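You operate a simulated robot arm through the tools that you are given. There is no shell and no other tool.

The job below is to be done with a simulated two-armed robot. You get a single attempt, and the scene is never put back.

Task
The cooler socket failed: switch it off, move its plug to the extra socket, switch on, cover the bad one.
Fine: switch on at the extra socket; the plug moves with both switches off; the cover comes from the plug rack; leave the other lines on.

Only the result counts: the job must be done as asked and must still hold three seconds after the hand-in. Knocking over, shifting, dropping, spilling or breaking anything else fails it. A push-on lid holds only when it is set on centred and level and pressed home; a screw cap is set on level and turned clockwise until tight.

Robot
Two 7-joint arms with two-finger parallel grippers on one trunk that stands fixed in place. Base frame: the origin is at the foot of the trunk, x ahead of it, y to its left, z up; the work surface is at about z = 800. Units: mm, rad, N and s.
The left shoulder is at [80, 131, 947], the right one opposite. With the tool pointing down near the work surface each hand reaches from about 400 to 860 mm from the base axis, measured 20 degrees to its own side. Payload 1.57 kg a hand.
The TCP of each hand is the grasp point between the finger pads, 30 mm short of the fingertips. In the tool frame z runs along the fingers and y along their closing line. Largest opening 110 mm; finger width 24, thickness 12; the body of the gripper, 48 by 112 mm, starts 78 mm behind the TCP.
Orientation is that of the tool frame in the base frame, as a unit quaternion [x, y, z, w]. With the fingers straight down and closing along the base's y, the tool's x points along the base's -x, its y along +y and its z along -z.

Tools
- The arms move only by the tool step_arm. It takes "left_steps", "right_steps" or both (then of equal length, played together; a hand with none holds still); each is a list of rows, each a list of 7 numbers: the shift along the base's x, y, z in mm, then the turn, a rotation vector about the base's x, y, z in degrees, then the finger opening in mm, from 0 to 110. In form: [[tx, ty, tz, rx, ry, rz, jaw], ...]. A call has 1 to 20 rows; each row shifts and turns the commanded pose from where the row before left it. A row lasts 0.2 s, in which the tool goes at most 50 mm and 0.15 rad; a call with a longer step from one row to the next is refused whole, and so is a gripper value outside its range. A pose out of reach is approached as far as the arm can. The call stops where the force on the tool passes 40 N (or 10 N more than at its start, if that is more) or the arm is blocked; 0.2 s more then pass. The fingers move at their own pace (about 108 mm/s each) and stop on an object; they squeeze with about 28 N. The grip force told is the motor's: it shows also when the fingers shut on nothing. Time passes only in rows, and 0.2 s behind the last, so rows that do not move let the fingers close. It gives the time, the measured TCP pose, the force on the tool (base axes), the opening and the grip force at its end, in the units of the frame above (readings bear some noise), with the torque about the TCP (base axes, N m) and any sound that the robot's microphone picked up.
- Cameras (640 x 400 px; columns grow to the right, rows downward): "scene" is now at [-42, -10.7, 1432.1]; the picture's right is [-0.14, -0.99, 0.00], its down [-0.41, 0.06, -0.91] and it looks along [0.90, -0.13, -0.41] (base axes); focal length 276 px, centre (320, 200). "left" rides on the left gripper at [70, -16, -141] in its tool frame; the picture's right is [0.23, 0.97, 0.00], its down [-0.86, 0.20, -0.48] and it looks along [-0.47, 0.11, 0.88] (tool axes); focal length 222 px, centre (320, 200). "right" rides on the right gripper at [70, 16, -141] in its tool frame; the picture's right is [-0.23, 0.97, 0.00], its down [-0.85, -0.20, -0.48] and it looks along [-0.47, -0.11, 0.88] (tool axes); focal length 222 px, centre (320, 200). There is no depth. A picture from a camera that has moved, and an enlarged one, comes with that camera's place and axes in the base frame and with its lens. The place of the scene camera against the robot may be out by one fixed shift of up to 12 mm in any direction.
- camera(camera): a new picture of that camera. The clock stands still meanwhile.
- head_to(pan, tilt): turns the head with the scene camera to pan (to the left, within 1.902 rad either way) and tilt (down, from -0.506 to 1.204), counted from straight ahead of the robot. It gives what a move gives.
- enlarge(camera, box): a new picture of the part [left, top, right, bottom] of that camera's present view, enlarged. The clock stands still meanwhile.
- finish_job(): hands the job in; it is judged then, once.

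Places have to be worked out from the pictures, the camera data and where the tool is seen. Open the grippers and draw the arms clear of the work before you hand the job in, unless the task says otherwise.

The tools are called after "Call:" as name(argument=value, ...) on one line, values as JSON. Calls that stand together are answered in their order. step_arm: Moves the arms, as the interface text tells. Its arguments: {"type":"object","properties":{"left_steps":{"type":"array"},"right_steps":{"type":"array"}},"required":[]} The other tools are called the same way: head_to (pan, tilt) turns the head that bears the scene camera; camera (camera) takes a picture; enlarge (camera, box) takes an enlarged picture of a part of a camera's view; finish_job () hands the job in.

At the start:

```text
clock: 0.0
left_ee_pos: [488.7, 156.9, 1166.9]
left_tcp_rot: [0.0, 1.0, 0.0, 0.0]
left_contact_force: [0.8, 0.1, -0.7]
left_ft_torque: [-0.02, -0.03, 0.0]
left_finger_gap: 109.9
left_grip_force: 0.1
right_ee_pos: [571.2, -395.3, 1096.3]
right_tcp_rot: [0.0, 1.0, 0.0, 0.0]
right_contact_force: [-0.5, -0.4, -0.3]
right_ft_torque: [-0.03, 0.02, -0.01]
right_finger_gap: 110.1
right_grip_force: 0.0
head pan, tilt (commanded): [-0.143, 0.422]
```

scene: 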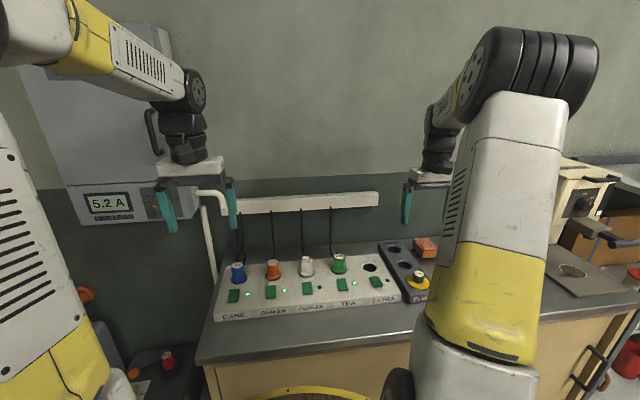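
right: 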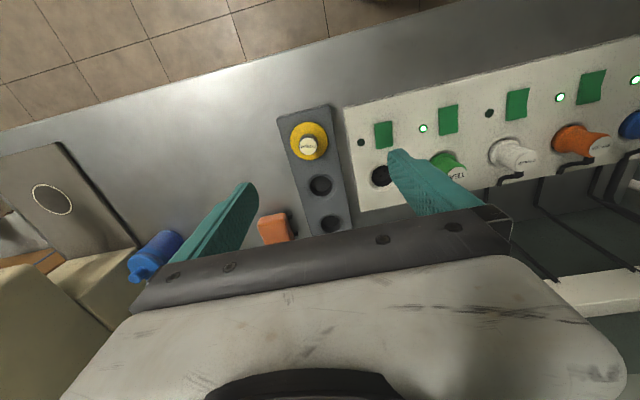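
left: 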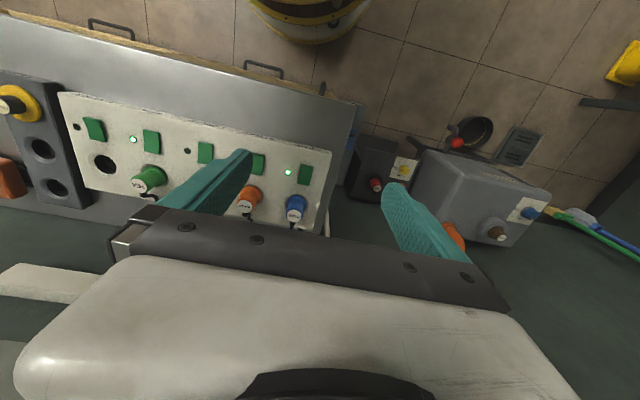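

I'll begin by enlarging the views of the socket strip and plug rack to read the labels, switches and lamps.

Call:
enlarge(camera="scene", box=[200, 220, 440, 330])

Call:
enlarge(camera="right", box=[260, 50, 640, 250])

Call:
enlarge(camera="left", box=[0, 60, 340, 240])

Call:
enlarge(camera="scene", box=[60, 180, 200, 240])

```text
2.67 times, centred on (320, 275) of scene
camera zoom: at [-42.0, -10.7, 1432.1], right [-0.14, -0.99, 0.0], down [-0.41, 0.06, -0.91], along [0.9, -0.13, -0.41], focal length 735 px, centre (320, 0)
```

zoom: 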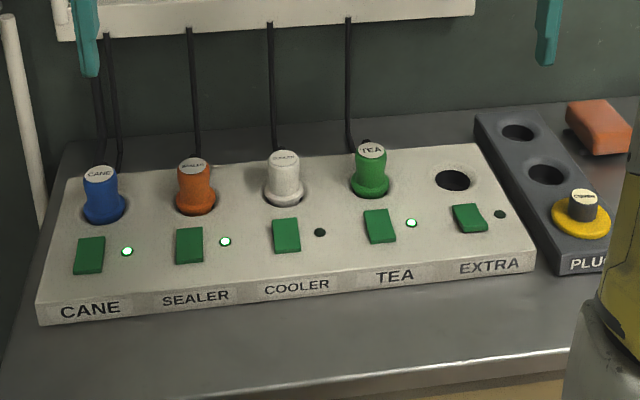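

```text
1.68 times, centred on (450, 150) of right
camera zoom: at [500.8, -378.1, 1239.4], right [0.23, 0.97, 0.0], down [0.85, -0.2, 0.48], along [0.47, -0.11, -0.88], focal length 374 px, centre (101, 284)
```

zoom: 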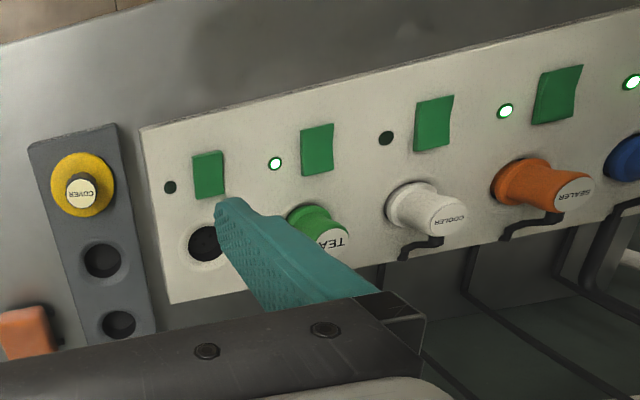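

```text
1.88 times, centred on (170, 150) of left
camera zoom: at [417.9, 140.1, 1310.3], right [-0.23, 0.97, 0.0], down [0.86, 0.2, 0.48], along [0.47, 0.11, -0.88], focal length 418 px, centre (602, 294)
```

zoom: 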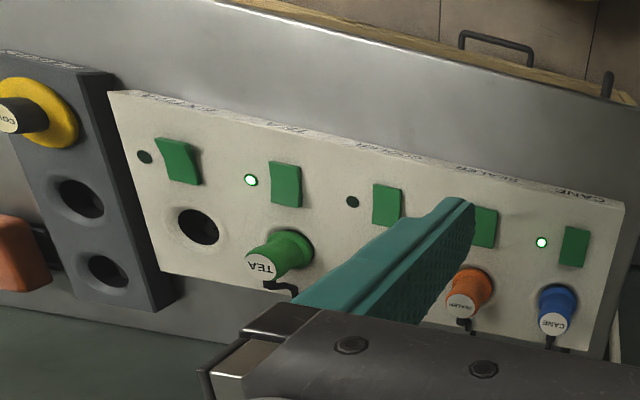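

```text
4.57 times, centred on (130, 210) of scene
camera zoom: at [-42.0, -10.7, 1432.1], right [-0.14, -0.99, 0.0], down [-0.41, 0.06, -0.91], along [0.9, -0.13, -0.41], focal length 1260 px, centre (1189, 154)
```

zoom: 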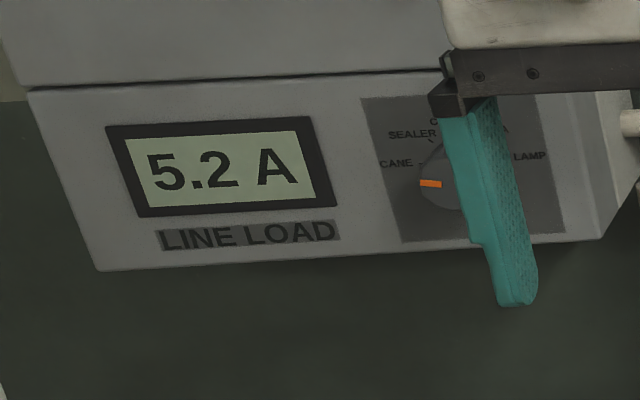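

The strip reads CANE, SEALER, COOLER, TEA, EXTRA. The COOLER and EXTRA lamps are dark, and a yellow COVER sits in the rack at about (690,-400). I'll tilt the head down toward the strip and bring the right hand lower and nearer for a close look.

Call:
head_to(pan=-0.25, tilt=0.65)

Call:
step_arm(right_steps=[[0, 40, 0, 0, 0, 0, 110], [0, 40, -20, 0, 0, 0, 110], [0, 40, -20, 0, 0, 0, 110], [0, 40, -20, 0, 0, 0, 110], [0, 0, 0, 0, 0, 0, 110]])

Call:
camera(camera="right")

Call:
camera(camera="scene")

```text
clock: 0.8
left_ee_pos: [487.0, 155.8, 1168.8]
left_tcp_rot: [0.0, 1.0, -0.001, 0.0]
left_contact_force: [-0.5, 0.3, 0.2]
left_ft_torque: [-0.01, -0.04, 0.01]
left_finger_gap: 109.8
left_grip_force: 0.0
right_ee_pos: [571.7, -393.9, 1097.4]
right_tcp_rot: [0.0, 1.0, 0.0, -0.001]
right_contact_force: [0.7, -0.9, -0.1]
right_ft_torque: [0.0, 0.01, 0.01]
right_finger_gap: 109.9
right_grip_force: 0.1
head pan, tilt (commanded): [-0.25, 0.649]
```

```text
clock: 1.9
left_ee_pos: [487.2, 157.0, 1167.6]
left_tcp_rot: [0.001, 1.0, 0.0, 0.001]
left_contact_force: [0.2, -0.3, -1.2]
left_ft_torque: [-0.02, 0.01, -0.01]
left_finger_gap: 110.0
left_grip_force: 0.1
right_ee_pos: [573.0, -233.4, 1036.6]
right_tcp_rot: [0.001, 1.0, 0.0, 0.0]
right_contact_force: [-0.2, 0.0, 0.7]
right_ft_torque: [0.0, 0.06, -0.02]
right_finger_gap: 110.1
right_grip_force: 0.1
head pan, tilt (commanded): [-0.25, 0.649]
```

```text
taken
camera right: at [502.0, -218.3, 1179.8], right [0.23, 0.97, 0.0], down [0.85, -0.2, 0.48], along [0.47, -0.11, -0.88], focal length 222 px, centre (320, 200)
```

right: 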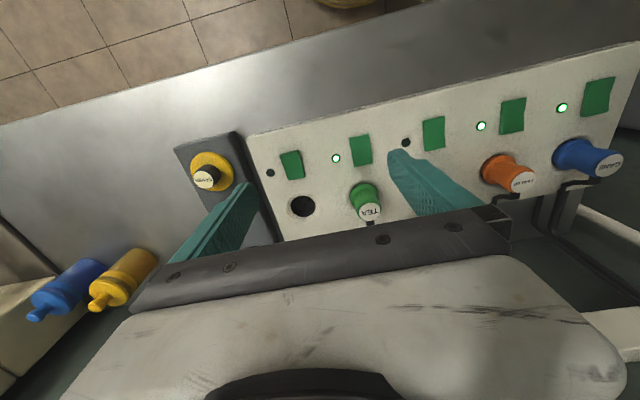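

```text
taken
camera scene: at [-49.3, -19.0, 1411.8], right [-0.25, -0.97, 0.0], down [-0.59, 0.15, -0.8], along [0.77, -0.2, -0.6], focal length 276 px, centre (320, 200)
```

scene: 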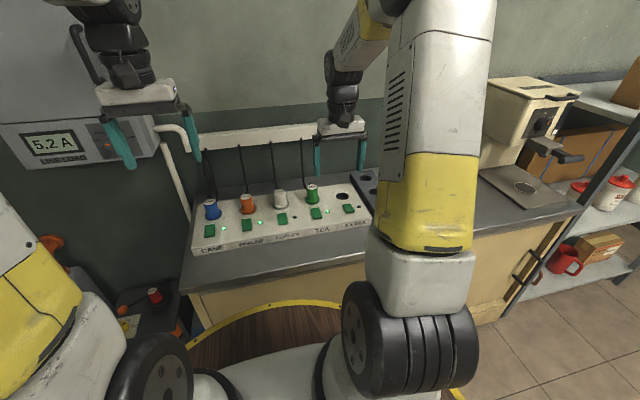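

The right camera now sees the strip well. I'll enlarge to see how the rockers are tilted and where the holes are.

Call:
enlarge(camera="right", box=[160, 100, 400, 250])

Call:
enlarge(camera="right", box=[330, 60, 630, 220])

Call:
enlarge(camera="scene", box=[190, 170, 380, 270])

```text
2.67 times, centred on (280, 175) of right
camera zoom: at [502.0, -218.3, 1179.8], right [0.23, 0.97, 0.0], down [0.85, -0.2, 0.48], along [0.47, -0.11, -0.88], focal length 592 px, centre (427, 267)
```

zoom: 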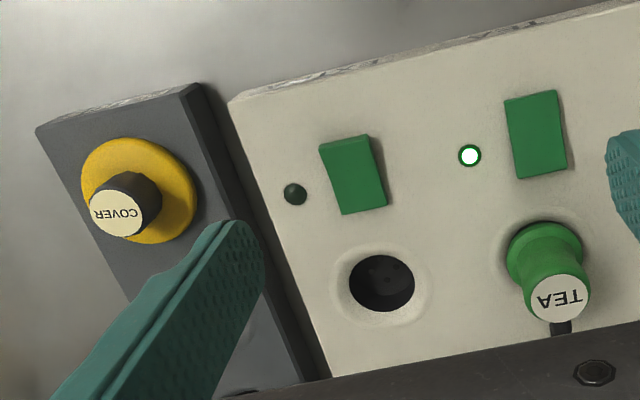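

```text
2.13 times, centred on (480, 140) of right
camera zoom: at [502.0, -218.3, 1179.8], right [0.23, 0.97, 0.0], down [0.85, -0.2, 0.48], along [0.47, -0.11, -0.88], focal length 474 px, centre (-21, 328)
```

zoom: 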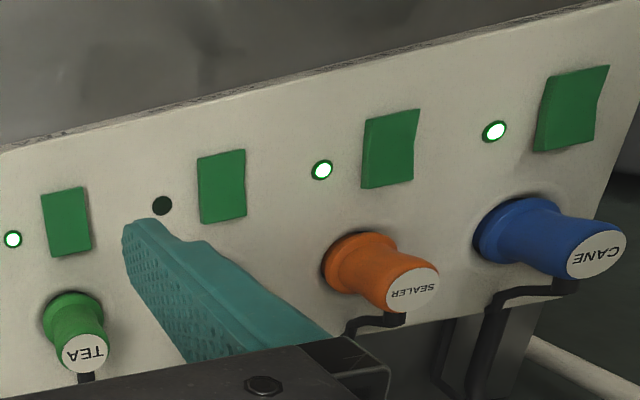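

```text
3.37 times, centred on (285, 220) of scene
camera zoom: at [-49.3, -19.0, 1411.8], right [-0.25, -0.97, 0.0], down [-0.59, 0.15, -0.8], along [0.77, -0.2, -0.6], focal length 928 px, centre (438, 133)
```

zoom: 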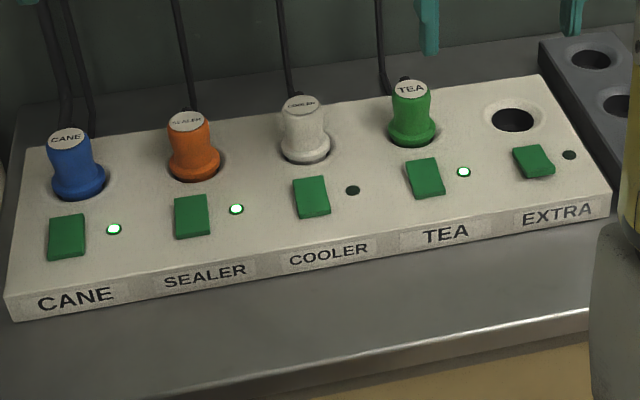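

Reading the views: the "on" rockers have their robot-side end pressed, while EXTRA is off with its socket-side end pressed. COOLER's rocker still looks "on" and is centred near (614,-64), z≈830, with rockers about 113 mm apart. I'll close the right fingers and move above the far end of the COOLER rocker.

Call:
step_arm(right_steps=[[12, 34, -20, 0, 0, 0, 60], [12, 34, -20, 0, 0, 0, 20], [12, 34, -20, 0, 0, 0, 0], [12, 34, -20, 0, 0, 0, 0], [12, 34, -20, 0, 0, 0, 0], [0, 0, 0, 0, 0, 0, 0], [0, 0, 0, 0, 0, 0, 0]])

Call:
camera(camera="right")

Call:
enlarge(camera="scene", box=[190, 130, 390, 270])

```text
clock: 3.5
left_ee_pos: [488.2, 157.0, 1167.6]
left_tcp_rot: [0.0, 1.0, 0.0, 0.001]
left_contact_force: [0.3, -0.3, -0.1]
left_ft_torque: [0.0, -0.01, 0.01]
left_finger_gap: 109.8
left_grip_force: 0.0
right_ee_pos: [630.0, -63.4, 937.2]
right_tcp_rot: [0.0, 1.0, 0.0, 0.0]
right_contact_force: [-0.2, -0.2, -0.5]
right_ft_torque: [-0.04, 0.02, 0.0]
right_finger_gap: 0.1
right_grip_force: 21.6
head pan, tilt (commanded): [-0.25, 0.649]
```

```text
taken
camera right: at [559.5, -47.9, 1080.2], right [0.23, 0.97, 0.0], down [0.85, -0.2, 0.48], along [0.47, -0.11, -0.88], focal length 222 px, centre (320, 200)
```

right: 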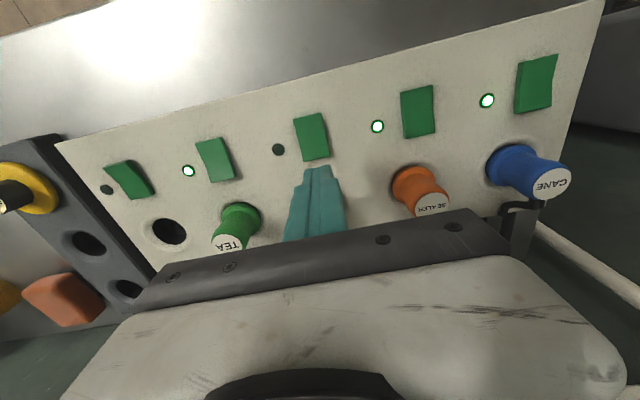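

```text
2.86 times, centred on (290, 200) of scene
camera zoom: at [-49.3, -18.9, 1411.8], right [-0.25, -0.97, 0.0], down [-0.59, 0.15, -0.8], along [0.77, -0.2, -0.6], focal length 788 px, centre (406, 200)
```

zoom: 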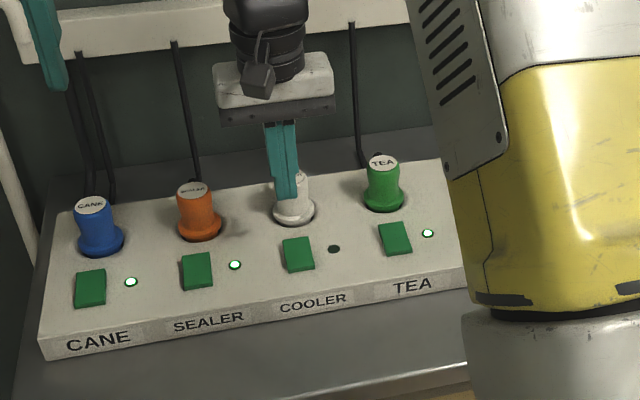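

Triangulating the two views puts the COOLER rocker's top near (611,-70,838), with its far end at x≈636. I'll shift to x≈629, y≈-70 and drop to just above it before pressing.

Call:
step_arm(right_steps=[[-1, -2.5, -20, 0, 0, 0, 0], [-1, -2.5, -20, 0, 0, 0, 0], [0, 0, -8, 0, 0, 0, 0], [0, 0, 0, 0, 0, 0, 0]])

Call:
enlarge(camera="right", box=[220, 80, 420, 240])

Call:
enlarge(camera="scene", box=[230, 170, 330, 250])

```text
clock: 4.5
left_ee_pos: [487.7, 155.6, 1167.3]
left_tcp_rot: [0.0, 1.0, 0.0, 0.0]
left_contact_force: [-0.7, 0.4, -0.2]
left_ft_torque: [-0.02, -0.04, 0.03]
left_finger_gap: 109.9
left_grip_force: 0.1
right_ee_pos: [627.9, -68.2, 887.9]
right_tcp_rot: [-0.001, 1.0, 0.0, 0.0]
right_contact_force: [0.0, -0.6, 0.9]
right_ft_torque: [-0.02, 0.0, 0.0]
right_finger_gap: 0.3
right_grip_force: 21.1
head pan, tilt (commanded): [-0.25, 0.649]
```

```text
2.50 times, centred on (320, 160) of right
camera zoom: at [558.0, -52.6, 1031.3], right [0.23, 0.97, 0.0], down [0.85, -0.2, 0.48], along [0.47, -0.11, -0.88], focal length 555 px, centre (320, 300)
```

zoom: 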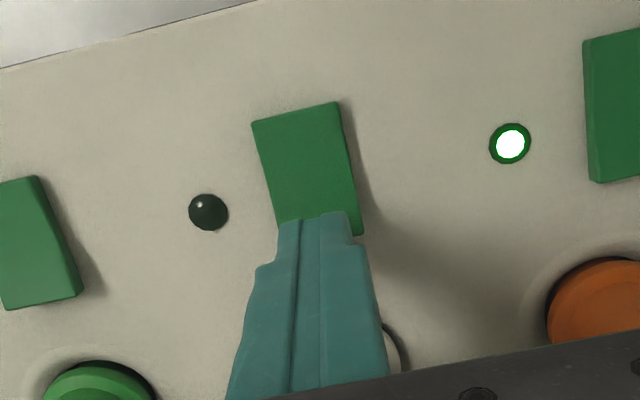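

```text
5.00 times, centred on (280, 210) of scene
camera zoom: at [-49.3, -18.9, 1411.8], right [-0.25, -0.97, 0.0], down [-0.59, 0.15, -0.8], along [0.77, -0.2, -0.6], focal length 1378 px, centre (520, 150)
```

zoom: 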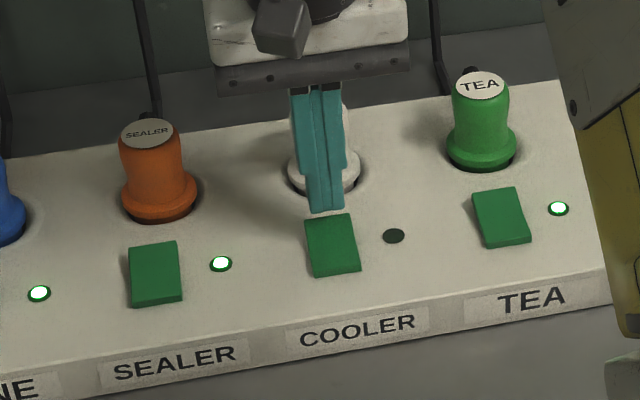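

The fingertips sit over the socket-side end of the COOLER rocker. I'll press down in small steps and watch the force and sound.

Call:
step_arm(right_steps=[[0, 0, -4, 0, 0, 0, 0], [0, 0, -4, 0, 0, 0, 0], [0, 0, -3, 0, 0, 0, 0], [0, 0, -3, 0, 0, 0, 0], [0, 0, -3, 0, 0, 0, 0]])

Call:
enlarge(camera="right", box=[220, 80, 420, 240])

```text
clock: 5.8
left_ee_pos: [487.1, 156.0, 1168.2]
left_tcp_rot: [0.0, 1.0, 0.0, 0.0]
left_contact_force: [-0.1, 0.8, 0.6]
left_ft_torque: [0.04, 0.02, 0.03]
left_finger_gap: 110.1
left_grip_force: 0.1
right_ee_pos: [629.8, -70.0, 872.9]
right_tcp_rot: [-0.001, 1.0, -0.001, 0.002]
right_contact_force: [-4.2, -2.3, 19.6]
right_ft_torque: [-0.02, 0.38, 0.14]
right_finger_gap: 0.3
right_grip_force: 20.9
head pan, tilt (commanded): [-0.25, 0.649]
```

```text
2.50 times, centred on (320, 160) of right
camera zoom: at [558.5, -53.9, 1015.6], right [0.23, 0.97, 0.0], down [0.85, -0.2, 0.48], along [0.47, -0.11, -0.88], focal length 555 px, centre (320, 300)
```

zoom: 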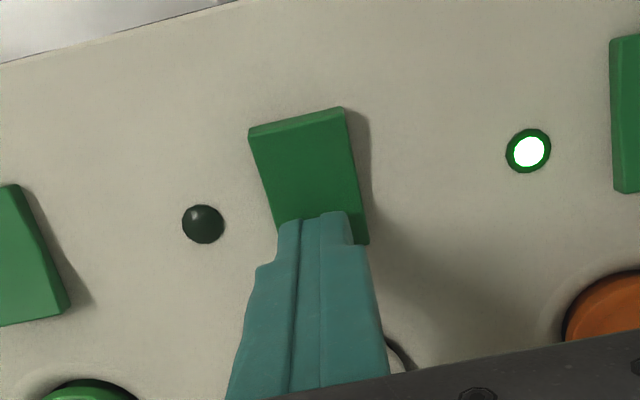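

The rocker has begun to tip: its near end is now raised and the force is about 20 N, but no click has been reported. I'll press a little further.

Call:
step_arm(right_steps=[[0, 0, -2, 0, 0, 0, 0], [0, 0, -2, 0, 0, 0, 0]])

Call:
enlarge(camera="right", box=[220, 80, 420, 240])

```text
clock: 6.2
left_ee_pos: [486.9, 156.3, 1169.0]
left_tcp_rot: [0.0, 1.0, 0.001, -0.001]
left_contact_force: [0.0, 0.7, -0.2]
left_ft_torque: [0.0, 0.02, 0.03]
left_finger_gap: 110.0
left_grip_force: 0.0
right_ee_pos: [630.3, -69.0, 873.3]
right_tcp_rot: [-0.001, 1.0, 0.0, 0.002]
right_contact_force: [-0.6, 0.0, 6.6]
right_ft_torque: [0.01, 0.1, -0.01]
right_finger_gap: 0.1
right_grip_force: 21.4
head pan, tilt (commanded): [-0.25, 0.649]
stopped in row 2 (right hand): the force on the tool passed its limit at 51 N (the readings are from after the stop); the commanded pose is now the measured one
```

```text
2.50 times, centred on (320, 160) of right
camera zoom: at [559.8, -53.8, 1015.3], right [0.23, 0.97, 0.0], down [0.85, -0.2, 0.48], along [0.47, -0.11, -0.88], focal length 555 px, centre (320, 300)
```

zoom: 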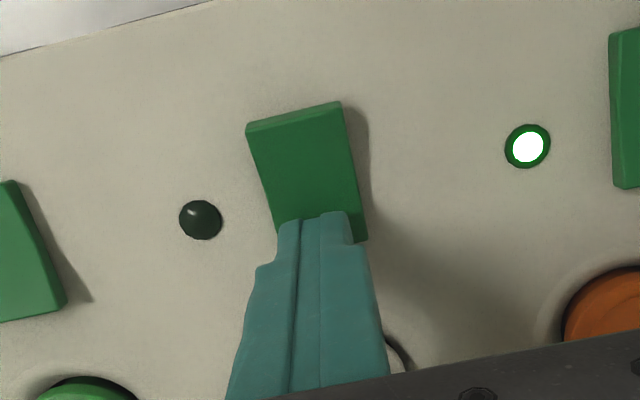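

The rocker hit its stop (51 N peak). I'll lift off and check that it stays tipped to "off".

Call:
step_arm(right_steps=[[0, 0, 15, 0, 0, 0, 0], [0, 0, 40, 0, 0, 0, 0], [0, 0, 40, 0, 0, 0, 0], [0, 0, 0, 0, 0, 0, 0]])

Call:
camera(camera="right")

Call:
enlarge(camera="scene", box=[190, 170, 380, 270])

```text
clock: 7.2
left_ee_pos: [487.6, 156.3, 1167.8]
left_tcp_rot: [-0.001, 1.0, 0.0, 0.0]
left_contact_force: [0.1, -0.6, -0.1]
left_ft_torque: [0.0, -0.01, 0.0]
left_finger_gap: 110.2
left_grip_force: 0.2
right_ee_pos: [631.5, -70.8, 967.2]
right_tcp_rot: [0.001, 1.0, -0.001, 0.001]
right_contact_force: [0.1, 0.1, 0.3]
right_ft_torque: [-0.03, 0.0, 0.01]
right_finger_gap: 0.3
right_grip_force: 21.8
head pan, tilt (commanded): [-0.25, 0.649]
```

```text
taken
camera right: at [561.1, -54.9, 1109.7], right [0.23, 0.97, 0.0], down [0.85, -0.2, 0.48], along [0.47, -0.11, -0.88], focal length 222 px, centre (320, 200)
```

right: 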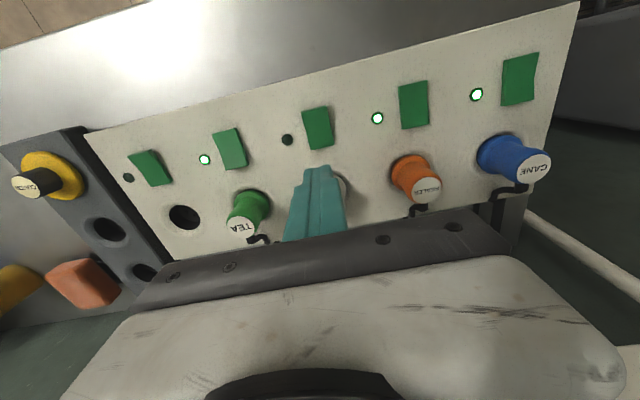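

```text
3.37 times, centred on (285, 220) of scene
camera zoom: at [-49.3, -18.9, 1411.8], right [-0.25, -0.97, 0.0], down [-0.59, 0.15, -0.8], along [0.77, -0.2, -0.6], focal length 928 px, centre (438, 133)
```

zoom: 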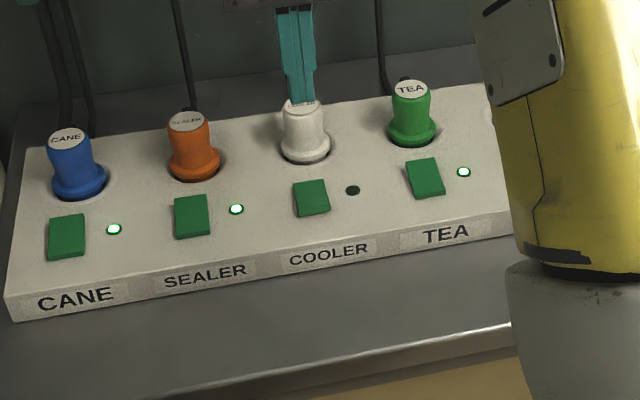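

I'll zoom in on the COOLER rocker to confirm it's stably off before touching the plug.

Call:
enlarge(camera="right", box=[100, 90, 340, 240])

Call:
enlarge(camera="scene", box=[235, 190, 345, 260])

```text
2.67 times, centred on (220, 165) of right
camera zoom: at [561.1, -54.9, 1109.7], right [0.23, 0.97, 0.0], down [0.85, -0.2, 0.48], along [0.47, -0.11, -0.88], focal length 592 px, centre (587, 293)
```

zoom: 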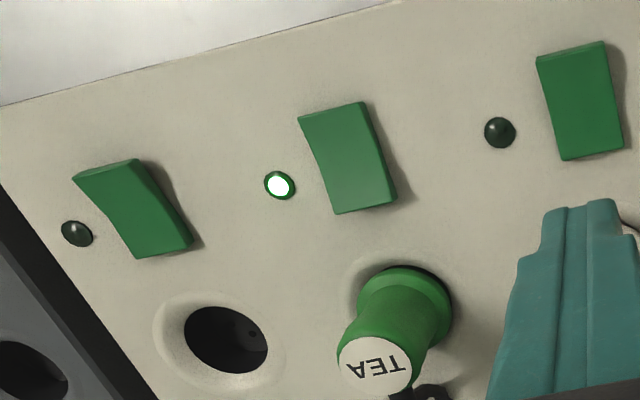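

```text
5.71 times, centred on (290, 225) of scene
camera zoom: at [-49.3, -18.9, 1411.8], right [-0.25, -0.97, 0.0], down [-0.59, 0.15, -0.8], along [0.77, -0.2, -0.6], focal length 1575 px, centre (491, 57)
```

zoom: 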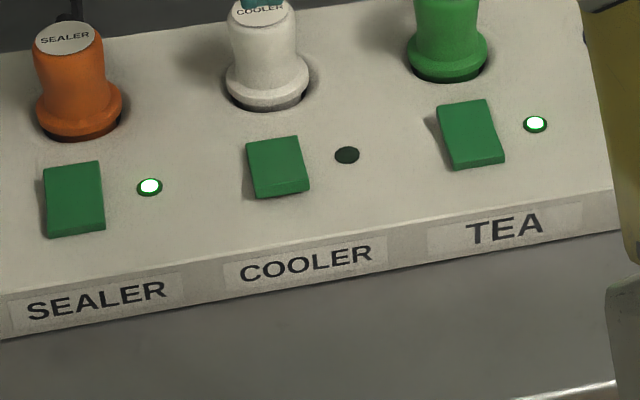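

COOLER is off, matching EXTRA's rocker, and the other three lamps are still lit. I'll open the fingers and move above the white COOLER plug, estimated at about (694,-72), to centre on it.

Call:
step_arm(right_steps=[[0, 0, 10, 0, 0, 0, 40], [20, 0, 0, 0, 0, 0, 80], [20, 0, 0, 0, 0, 0, 80], [20, 0, 0, 0, 0, 0, 80], [0, 0, 0, 0, 0, 0, 80]])

Call:
camera(camera="right")

Call:
enlarge(camera="right", box=[200, 80, 440, 240])

Call:
camera(camera="left")

```text
clock: 8.4
left_ee_pos: [487.4, 157.0, 1167.4]
left_tcp_rot: [0.0, 1.0, -0.001, 0.001]
left_contact_force: [0.5, -0.3, 0.6]
left_ft_torque: [-0.01, 0.03, 0.01]
left_finger_gap: 110.1
left_grip_force: 0.1
right_ee_pos: [691.1, -69.4, 975.3]
right_tcp_rot: [0.0, 1.0, 0.0, 0.002]
right_contact_force: [0.5, 0.0, -0.6]
right_ft_torque: [0.01, 0.04, -0.01]
right_finger_gap: 79.8
right_grip_force: 0.2
head pan, tilt (commanded): [-0.25, 0.649]
```

```text
taken
camera right: at [619.8, -52.9, 1118.6], right [0.23, 0.97, 0.0], down [0.85, -0.2, 0.48], along [0.47, -0.11, -0.88], focal length 222 px, centre (320, 200)
```

right: 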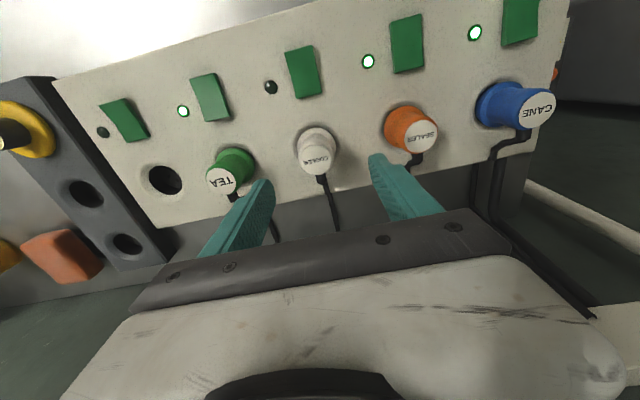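

```text
2.50 times, centred on (320, 160) of right
camera zoom: at [619.8, -52.9, 1118.6], right [0.23, 0.97, 0.0], down [0.85, -0.2, 0.48], along [0.47, -0.11, -0.88], focal length 555 px, centre (320, 300)
```

zoom: 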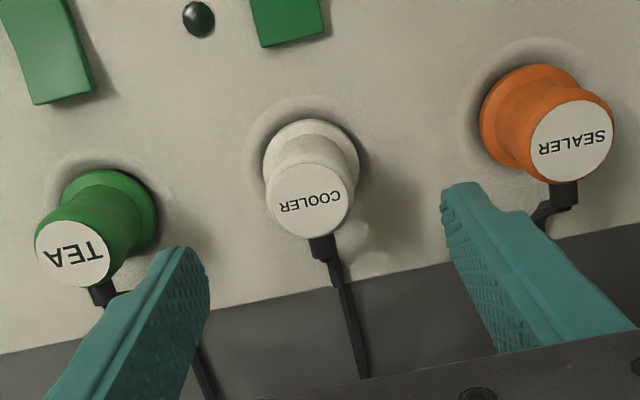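

```text
taken
camera left: at [417.8, 140.2, 1310.3], right [-0.23, 0.97, 0.0], down [0.85, 0.2, 0.48], along [0.47, 0.11, -0.88], focal length 222 px, centre (320, 200)
```

left: 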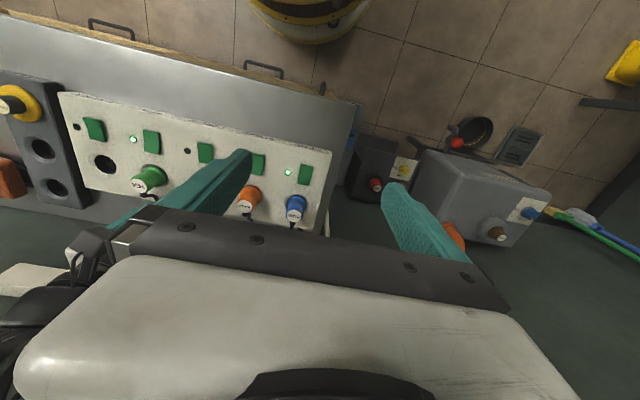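

The plug axis sits slightly to the -y side of the tool, at about (692.5,-75), with its top at z≈885. I'll correct that, come down to just above it and check the centring.

Call:
step_arm(right_steps=[[1, -3, -20, 0, 0, 0, 80], [1, -2.7, -25, 0, 0, 0, 80], [0, 0, 0, 0, 0, 0, 80], [0, 0, 0, 0, 0, 0, 80]])

Call:
enlarge(camera="right", box=[200, 80, 440, 240])

Call:
enlarge(camera="scene", box=[230, 150, 330, 220])

```text
clock: 9.4
left_ee_pos: [487.4, 158.0, 1168.0]
left_tcp_rot: [0.0, 1.0, 0.0, 0.0]
left_contact_force: [-0.4, 0.0, -0.9]
left_ft_torque: [-0.04, -0.02, -0.04]
left_finger_gap: 110.1
left_grip_force: 0.1
right_ee_pos: [692.6, -76.2, 929.9]
right_tcp_rot: [0.0, 1.0, 0.0, 0.002]
right_contact_force: [-0.7, 0.5, -1.3]
right_ft_torque: [-0.03, 0.01, 0.02]
right_finger_gap: 79.8
right_grip_force: 0.1
head pan, tilt (commanded): [-0.25, 0.649]
```

```text
2.50 times, centred on (320, 160) of right
camera zoom: at [622.0, -60.6, 1073.3], right [0.23, 0.97, 0.0], down [0.85, -0.2, 0.48], along [0.47, -0.11, -0.88], focal length 555 px, centre (320, 300)
```

zoom: 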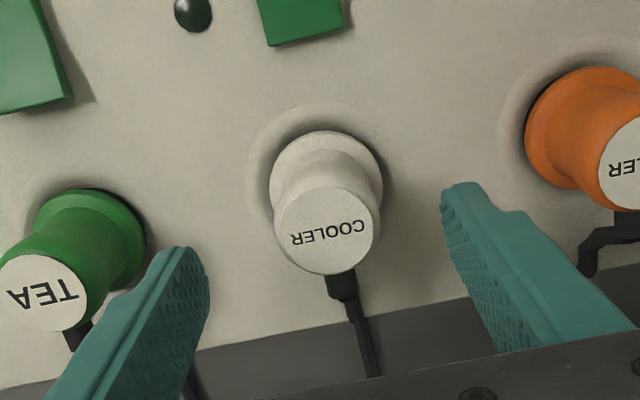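

```text
5.71 times, centred on (280, 185) of scene
camera zoom: at [-49.3, -18.9, 1411.8], right [-0.25, -0.97, 0.0], down [-0.59, 0.15, -0.8], along [0.77, -0.2, -0.6], focal length 1575 px, centre (549, 286)
```

zoom: 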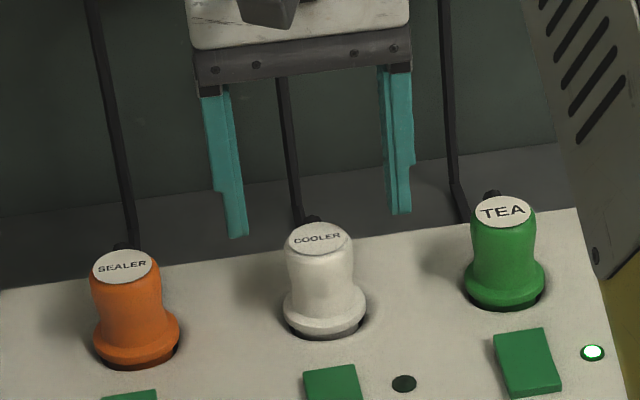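

The plug is centred between the open fingers to within about 1 mm. I'll lower to grip height (TCP z≈877, tips just above the flange) and close on it.

Call:
step_arm(right_steps=[[1, 0.7, -20, 0, 0, 0, 80], [0.5, 0, -20, 0, 0, 0, 80], [0, 0, -10, 0, 0, 0, 80], [0, 0, -5, 0, 0, 0, 80], [0, 0, 0, 0, 0, 0, 80]])

Call:
enlarge(camera="right", box=[200, 80, 440, 240])

Call:
enlarge(camera="scene", box=[230, 160, 330, 230])

```text
clock: 10.6
left_ee_pos: [486.4, 156.0, 1168.7]
left_tcp_rot: [0.0, 1.0, 0.0, 0.0]
left_contact_force: [-0.1, 0.5, 0.6]
left_ft_torque: [0.03, -0.01, -0.01]
left_finger_gap: 110.2
left_grip_force: 0.1
right_ee_pos: [694.5, -75.0, 877.1]
right_tcp_rot: [0.0, 1.0, 0.0, 0.002]
right_contact_force: [0.5, -0.5, -0.5]
right_ft_torque: [0.01, 0.0, -0.04]
right_finger_gap: 80.2
right_grip_force: 0.0
head pan, tilt (commanded): [-0.25, 0.649]
```

```text
2.50 times, centred on (320, 160) of right
camera zoom: at [623.9, -59.8, 1019.6], right [0.23, 0.97, 0.0], down [0.85, -0.2, 0.48], along [0.47, -0.11, -0.88], focal length 555 px, centre (320, 300)
```

zoom: 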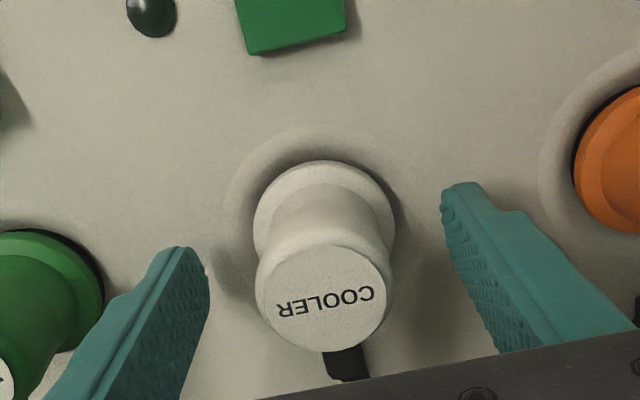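

```text
5.71 times, centred on (280, 195) of scene
camera zoom: at [-49.3, -18.9, 1411.8], right [-0.25, -0.97, 0.0], down [-0.59, 0.15, -0.8], along [0.77, -0.2, -0.6], focal length 1575 px, centre (549, 229)
```

zoom: 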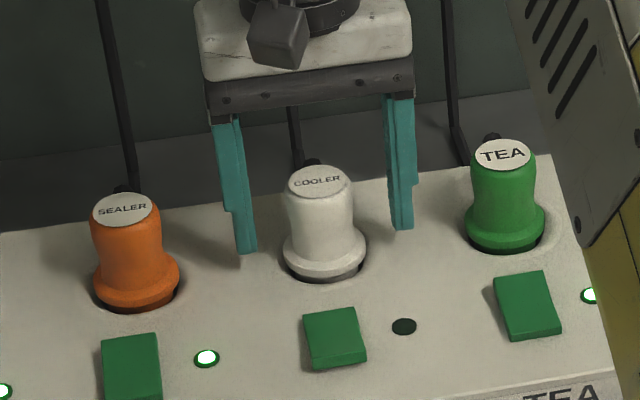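

The fingers straddle the plug evenly and clear the strip. Closing the grip now.

Call:
step_arm(right_steps=[[0, 0, 0, 0, 0, 0, 50], [0, 0, 0, 0, 0, 0, 30], [0, 0, 0, 0, 0, 0, 20], [0, 0, 0, 0, 0, 0, 20], [0, 0, 0, 0, 0, 0, 20]])

Call:
enlarge(camera="right", box=[200, 80, 440, 240])

```text
clock: 11.8
left_ee_pos: [487.6, 156.1, 1169.4]
left_tcp_rot: [0.0, 1.0, 0.0, 0.0]
left_contact_force: [-0.8, 0.0, 0.3]
left_ft_torque: [-0.01, -0.01, -0.02]
left_finger_gap: 109.9
left_grip_force: 0.1
right_ee_pos: [695.2, -75.7, 877.0]
right_tcp_rot: [0.0, 1.0, 0.0, 0.002]
right_contact_force: [0.3, -0.9, 0.7]
right_ft_torque: [-0.02, 0.0, 0.0]
right_finger_gap: 37.0
right_grip_force: 28.3
head pan, tilt (commanded): [-0.25, 0.649]
```

```text
2.50 times, centred on (320, 160) of right
camera zoom: at [623.9, -59.7, 1019.8], right [0.23, 0.97, 0.0], down [0.85, -0.2, 0.48], along [0.47, -0.11, -0.88], focal length 555 px, centre (320, 300)
```

zoom: 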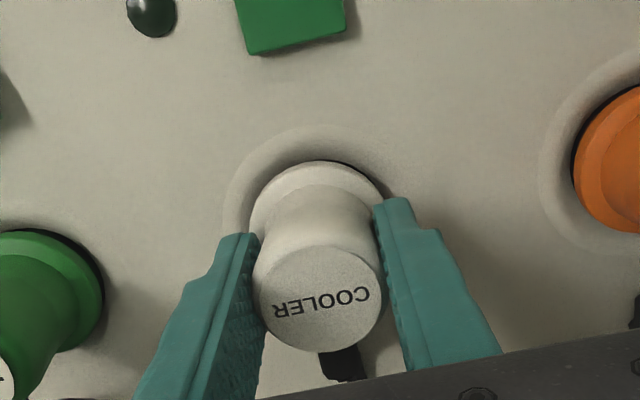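

It's gripped at 37 mm with 28 N and little side force. I'll pull straight up gently and watch the force.

Call:
step_arm(right_steps=[[0, 0, 3, 0, 0, 0, 20], [0, 0, 3, 0, 0, 0, 20], [0, 0, 4, 0, 0, 0, 20], [0, 0, 5, 0, 0, 0, 20]])

Call:
enlarge(camera="right", box=[200, 80, 440, 240])

```text
clock: 12.8
left_ee_pos: [488.2, 156.2, 1166.9]
left_tcp_rot: [0.001, 1.0, 0.0, 0.0]
left_contact_force: [0.9, -0.8, -0.3]
left_ft_torque: [-0.01, 0.02, -0.02]
left_finger_gap: 110.1
left_grip_force: 0.1
right_ee_pos: [694.2, -75.9, 893.0]
right_tcp_rot: [0.0, 1.0, 0.0, 0.002]
right_contact_force: [0.0, -0.2, -1.2]
right_ft_torque: [-0.01, -0.01, 0.01]
right_finger_gap: 37.0
right_grip_force: 27.9
head pan, tilt (commanded): [-0.25, 0.649]
```

```text
2.50 times, centred on (320, 160) of right
camera zoom: at [623.0, -58.8, 1034.5], right [0.23, 0.97, 0.0], down [0.85, -0.2, 0.48], along [0.47, -0.11, -0.88], focal length 555 px, centre (320, 300)
```

zoom: 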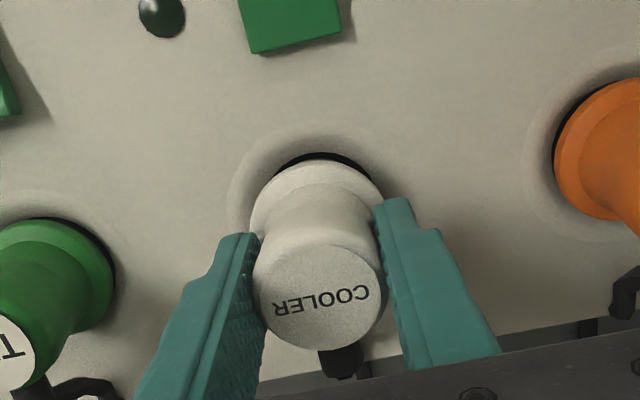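

The plug slides out freely with the hand, with almost no pull force. I'll lift it to about z=1000 to clear the TEA plug.

Call:
step_arm(right_steps=[[0, 0, 12, 0, 0, 0, 20], [0, 0, 20, 0, 0, 0, 20], [0, 0, 25, 0, 0, 0, 20], [0, 0, 25, 0, 0, 0, 20], [0, 0, 25, 0, 0, 0, 20], [0, 0, 0, 0, 0, 0, 20]])

Call:
camera(camera="right")

Call:
camera(camera="scene")

Call:
enlarge(camera="scene", box=[190, 110, 380, 240])

```text
clock: 14.2
left_ee_pos: [487.7, 156.6, 1168.0]
left_tcp_rot: [0.0, 1.0, -0.001, 0.0]
left_contact_force: [0.0, 0.3, 0.4]
left_ft_torque: [0.02, -0.01, 0.02]
left_finger_gap: 110.1
left_grip_force: 0.1
right_ee_pos: [693.5, -75.6, 996.9]
right_tcp_rot: [0.0, 1.0, 0.0, 0.001]
right_contact_force: [-0.2, 0.7, -1.0]
right_ft_torque: [0.0, 0.01, 0.03]
right_finger_gap: 37.1
right_grip_force: 27.9
head pan, tilt (commanded): [-0.25, 0.649]
```

```text
taken
camera right: at [622.7, -60.1, 1140.3], right [0.23, 0.97, 0.0], down [0.85, -0.2, 0.48], along [0.47, -0.11, -0.88], focal length 222 px, centre (320, 200)
```

right: 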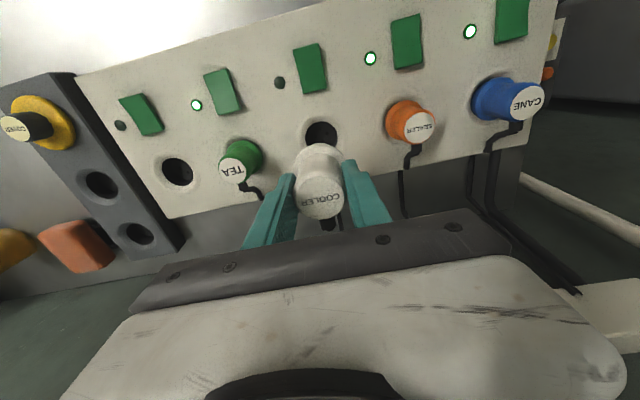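

```text
taken
camera scene: at [-49.2, -18.9, 1411.8], right [-0.25, -0.97, 0.0], down [-0.59, 0.15, -0.8], along [0.77, -0.2, -0.6], focal length 276 px, centre (320, 200)
```

scene: 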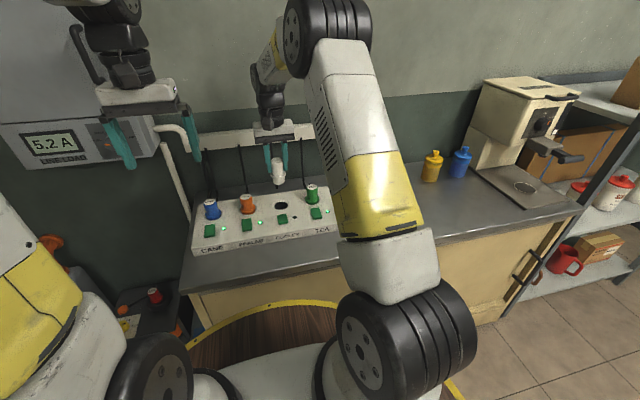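

```text
3.08 times, centred on (285, 175) of scene
camera zoom: at [-49.2, -18.9, 1411.8], right [-0.25, -0.97, 0.0], down [-0.59, 0.15, -0.8], along [0.77, -0.2, -0.6], focal length 848 px, centre (428, 277)
```

zoom: 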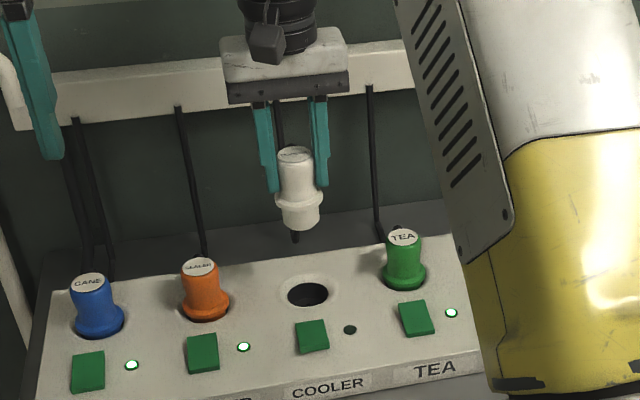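

The plug is out, with a single body and pin below its flange, and both holes are visible. I'll zoom in to measure the COOLER and EXTRA hole centres from this same view.

Call:
enlarge(camera="right", box=[120, 90, 360, 240])

Call:
enlarge(camera="scene", box=[250, 130, 310, 190])

```text
2.67 times, centred on (240, 165) of right
camera zoom: at [622.7, -60.1, 1140.3], right [0.23, 0.97, 0.0], down [0.85, -0.2, 0.48], along [0.47, -0.11, -0.88], focal length 592 px, centre (533, 293)
```

zoom: 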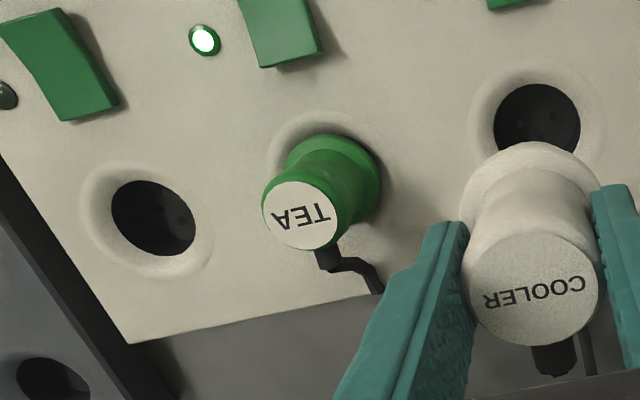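

```text
6.67 times, centred on (280, 160) of scene
camera zoom: at [-49.2, -18.9, 1411.8], right [-0.25, -0.97, 0.0], down [-0.59, 0.15, -0.8], along [0.77, -0.2, -0.6], focal length 1838 px, centre (587, 467)
```

zoom: 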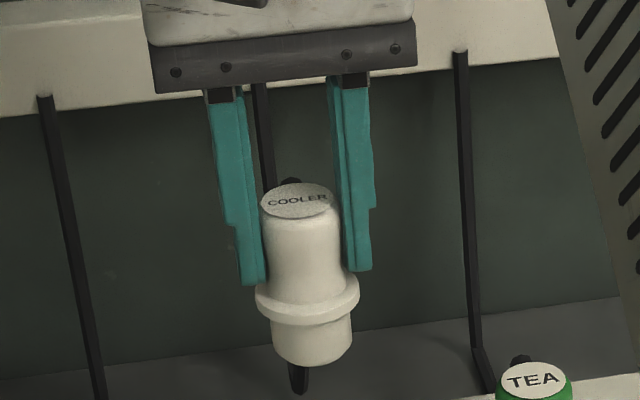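

The hand sits directly above the COOLER socket, so this view is my alignment reference: EXTRA's hole must appear at the same pixels once I'm over it. I'll take a high-magnification reference now.

Call:
enlarge(camera="right", box=[260, 90, 380, 165])

```text
5.33 times, centred on (320, 128) of right
camera zoom: at [622.7, -60.1, 1140.3], right [0.23, 0.97, 0.0], down [0.85, -0.2, 0.48], along [0.47, -0.11, -0.88], focal length 1185 px, centre (320, 587)
```

zoom: 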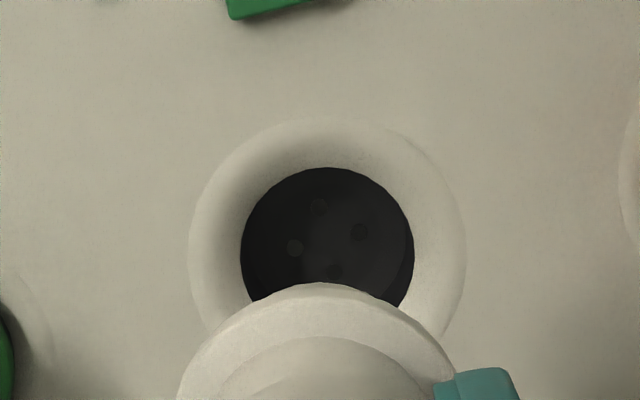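

Reference recorded: hole edges at columns 241–414, top at row 168. I'll now carry the plug about 222 mm in -y toward EXTRA at the same height.

Call:
step_arm(right_steps=[[0, -25, 0, 0, 0, 0, 20], [0, -37, 0, 0, 0, 0, 20], [0, -40, 0, 0, 0, 0, 20], [0, -40, 0, 0, 0, 0, 20], [0, -40, 0, 0, 0, 0, 20], [0, -25, 0, 0, 0, 0, 20], [0, -15, 0, 0, 0, 0, 20], [0, 0, 0, 0, 0, 0, 20], [0, 0, 0, 0, 0, 0, 20]])

Call:
camera(camera="right")

Call:
enlarge(camera="right", box=[260, 90, 380, 165])

Call:
camera(camera="scene")

```text
clock: 16.2
left_ee_pos: [487.7, 156.4, 1167.8]
left_tcp_rot: [0.0, 1.0, 0.0, 0.0]
left_contact_force: [-0.4, -0.6, 0.3]
left_ft_torque: [0.04, 0.01, -0.01]
left_finger_gap: 110.1
left_grip_force: 0.2
right_ee_pos: [693.1, -294.4, 1000.3]
right_tcp_rot: [-0.001, 1.0, 0.0, 0.002]
right_contact_force: [0.1, 0.5, -1.1]
right_ft_torque: [0.02, 0.01, 0.0]
right_finger_gap: 36.8
right_grip_force: 28.1
head pan, tilt (commanded): [-0.25, 0.649]
```

```text
taken
camera right: at [623.2, -278.4, 1142.8], right [0.23, 0.97, 0.0], down [0.85, -0.2, 0.48], along [0.47, -0.11, -0.88], focal length 222 px, centre (320, 200)
```

right: 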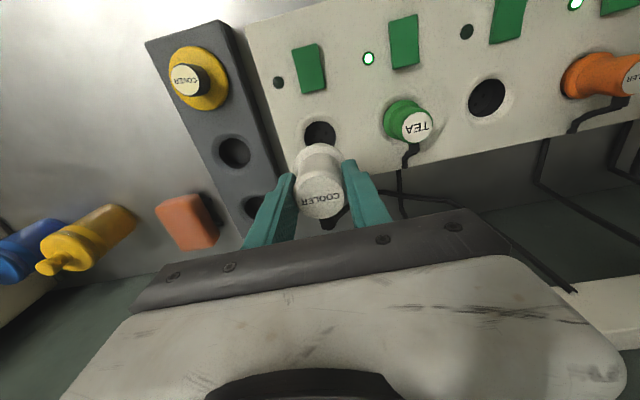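

```text
5.33 times, centred on (320, 128) of right
camera zoom: at [623.2, -278.4, 1142.8], right [0.23, 0.97, 0.0], down [0.85, -0.2, 0.48], along [0.47, -0.11, -0.88], focal length 1185 px, centre (320, 587)
```

zoom: 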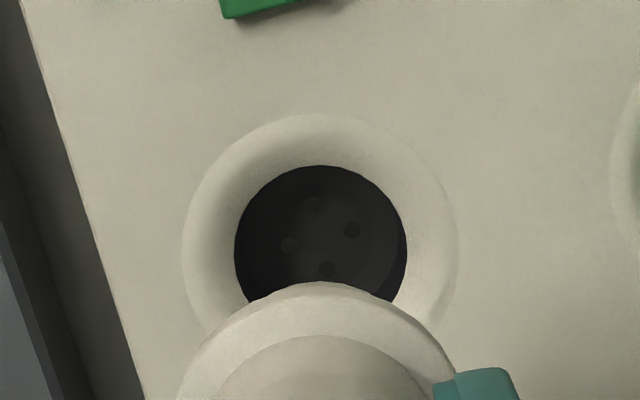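

```text
taken
camera scene: at [-49.3, -19.0, 1411.8], right [-0.25, -0.97, 0.0], down [-0.59, 0.15, -0.8], along [0.77, -0.2, -0.6], focal length 276 px, centre (320, 200)
```

scene: 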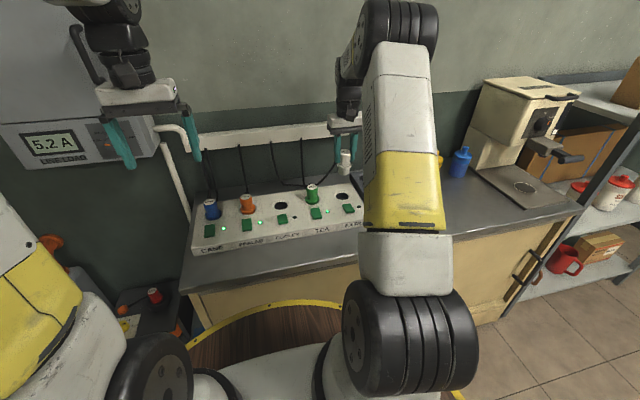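

EXTRA's hole shows about 7 px left of and 3 px above the reference, so I need roughly -1.2 mm in x and -1.6 mm in y. I'll correct that, recheck, and then start down.

Call:
step_arm(right_steps=[[-1.2, -1.6, 0, 0, 0, 0, 20], [0, 0, 0, 0, 0, 0, 20], [0, 0, 0, 0, 0, 0, 20]])

Call:
enlarge(camera="right", box=[260, 90, 380, 165])

```text
clock: 17.0
left_ee_pos: [487.2, 156.5, 1167.9]
left_tcp_rot: [0.001, 1.0, 0.0, 0.0]
left_contact_force: [-0.4, -0.1, -0.6]
left_ft_torque: [0.02, 0.01, 0.0]
left_finger_gap: 109.9
left_grip_force: 0.0
right_ee_pos: [693.6, -297.0, 998.8]
right_tcp_rot: [0.0, 1.0, -0.001, 0.001]
right_contact_force: [0.3, -0.3, -1.3]
right_ft_torque: [-0.02, -0.03, -0.01]
right_finger_gap: 36.9
right_grip_force: 28.6
head pan, tilt (commanded): [-0.25, 0.649]
```

```text
5.33 times, centred on (320, 128) of right
camera zoom: at [622.3, -280.6, 1142.1], right [0.23, 0.97, 0.0], down [0.85, -0.2, 0.48], along [0.47, -0.11, -0.88], focal length 1185 px, centre (320, 587)
```

zoom: 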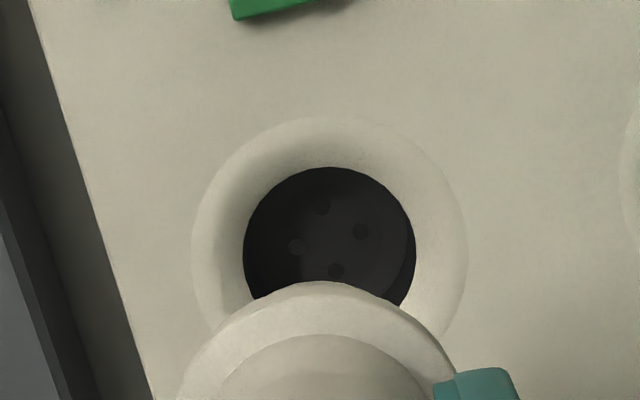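

It's now within about 0.5 mm of the reference and the contact-hole pattern lines up. I'll nudge +0.5 mm in y and descend to just above the hole.

Call:
step_arm(right_steps=[[0, 0.5, -15, 0, 0, 0, 20], [0, 0, -20, 0, 0, 0, 20], [0, 0, -20, 0, 0, 0, 20], [0, 0, -12, 0, 0, 0, 20], [0, 0, 0, 0, 0, 0, 20]])

Call:
enlarge(camera="right", box=[220, 80, 420, 205])

Call:
enlarge(camera="scene", box=[290, 130, 390, 220])

```text
clock: 18.2
left_ee_pos: [487.8, 156.7, 1168.6]
left_tcp_rot: [-0.001, 1.0, 0.0, 0.0]
left_contact_force: [0.1, -0.5, -0.2]
left_ft_torque: [0.0, -0.04, 0.01]
left_finger_gap: 110.0
left_grip_force: 0.0
right_ee_pos: [693.7, -297.3, 931.0]
right_tcp_rot: [0.0, 1.0, 0.001, 0.001]
right_contact_force: [0.1, 0.0, -1.1]
right_ft_torque: [0.0, 0.0, -0.04]
right_finger_gap: 37.2
right_grip_force: 27.7
head pan, tilt (commanded): [-0.25, 0.649]
```

```text
3.20 times, centred on (320, 142) of right
camera zoom: at [623.1, -281.2, 1074.7], right [0.23, 0.97, 0.0], down [0.85, -0.2, 0.48], along [0.47, -0.11, -0.88], focal length 711 px, centre (320, 384)
```

zoom: 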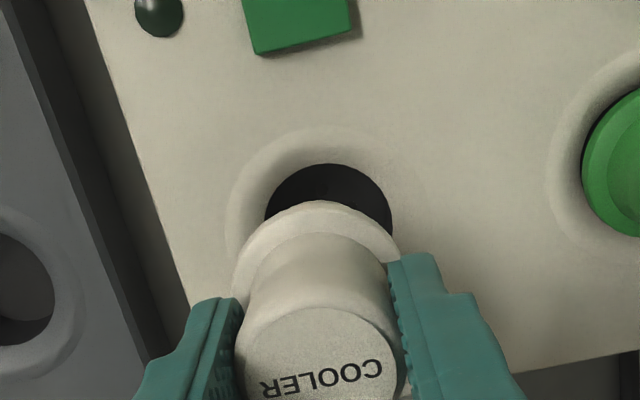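

```text
4.44 times, centred on (340, 175) of scene
camera zoom: at [-49.2, -19.0, 1411.8], right [-0.25, -0.97, 0.0], down [-0.59, 0.15, -0.8], along [0.77, -0.2, -0.6], focal length 1225 px, centre (231, 311)
```

zoom: 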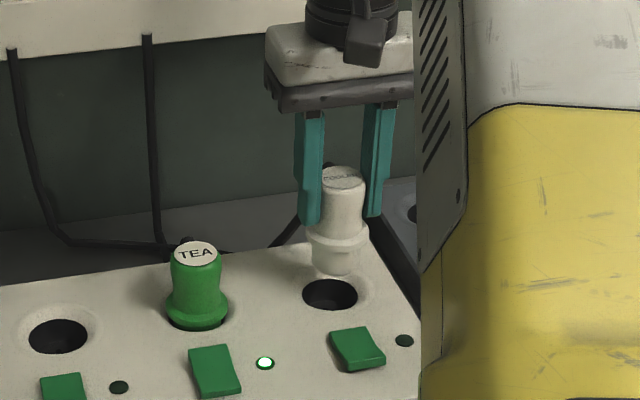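

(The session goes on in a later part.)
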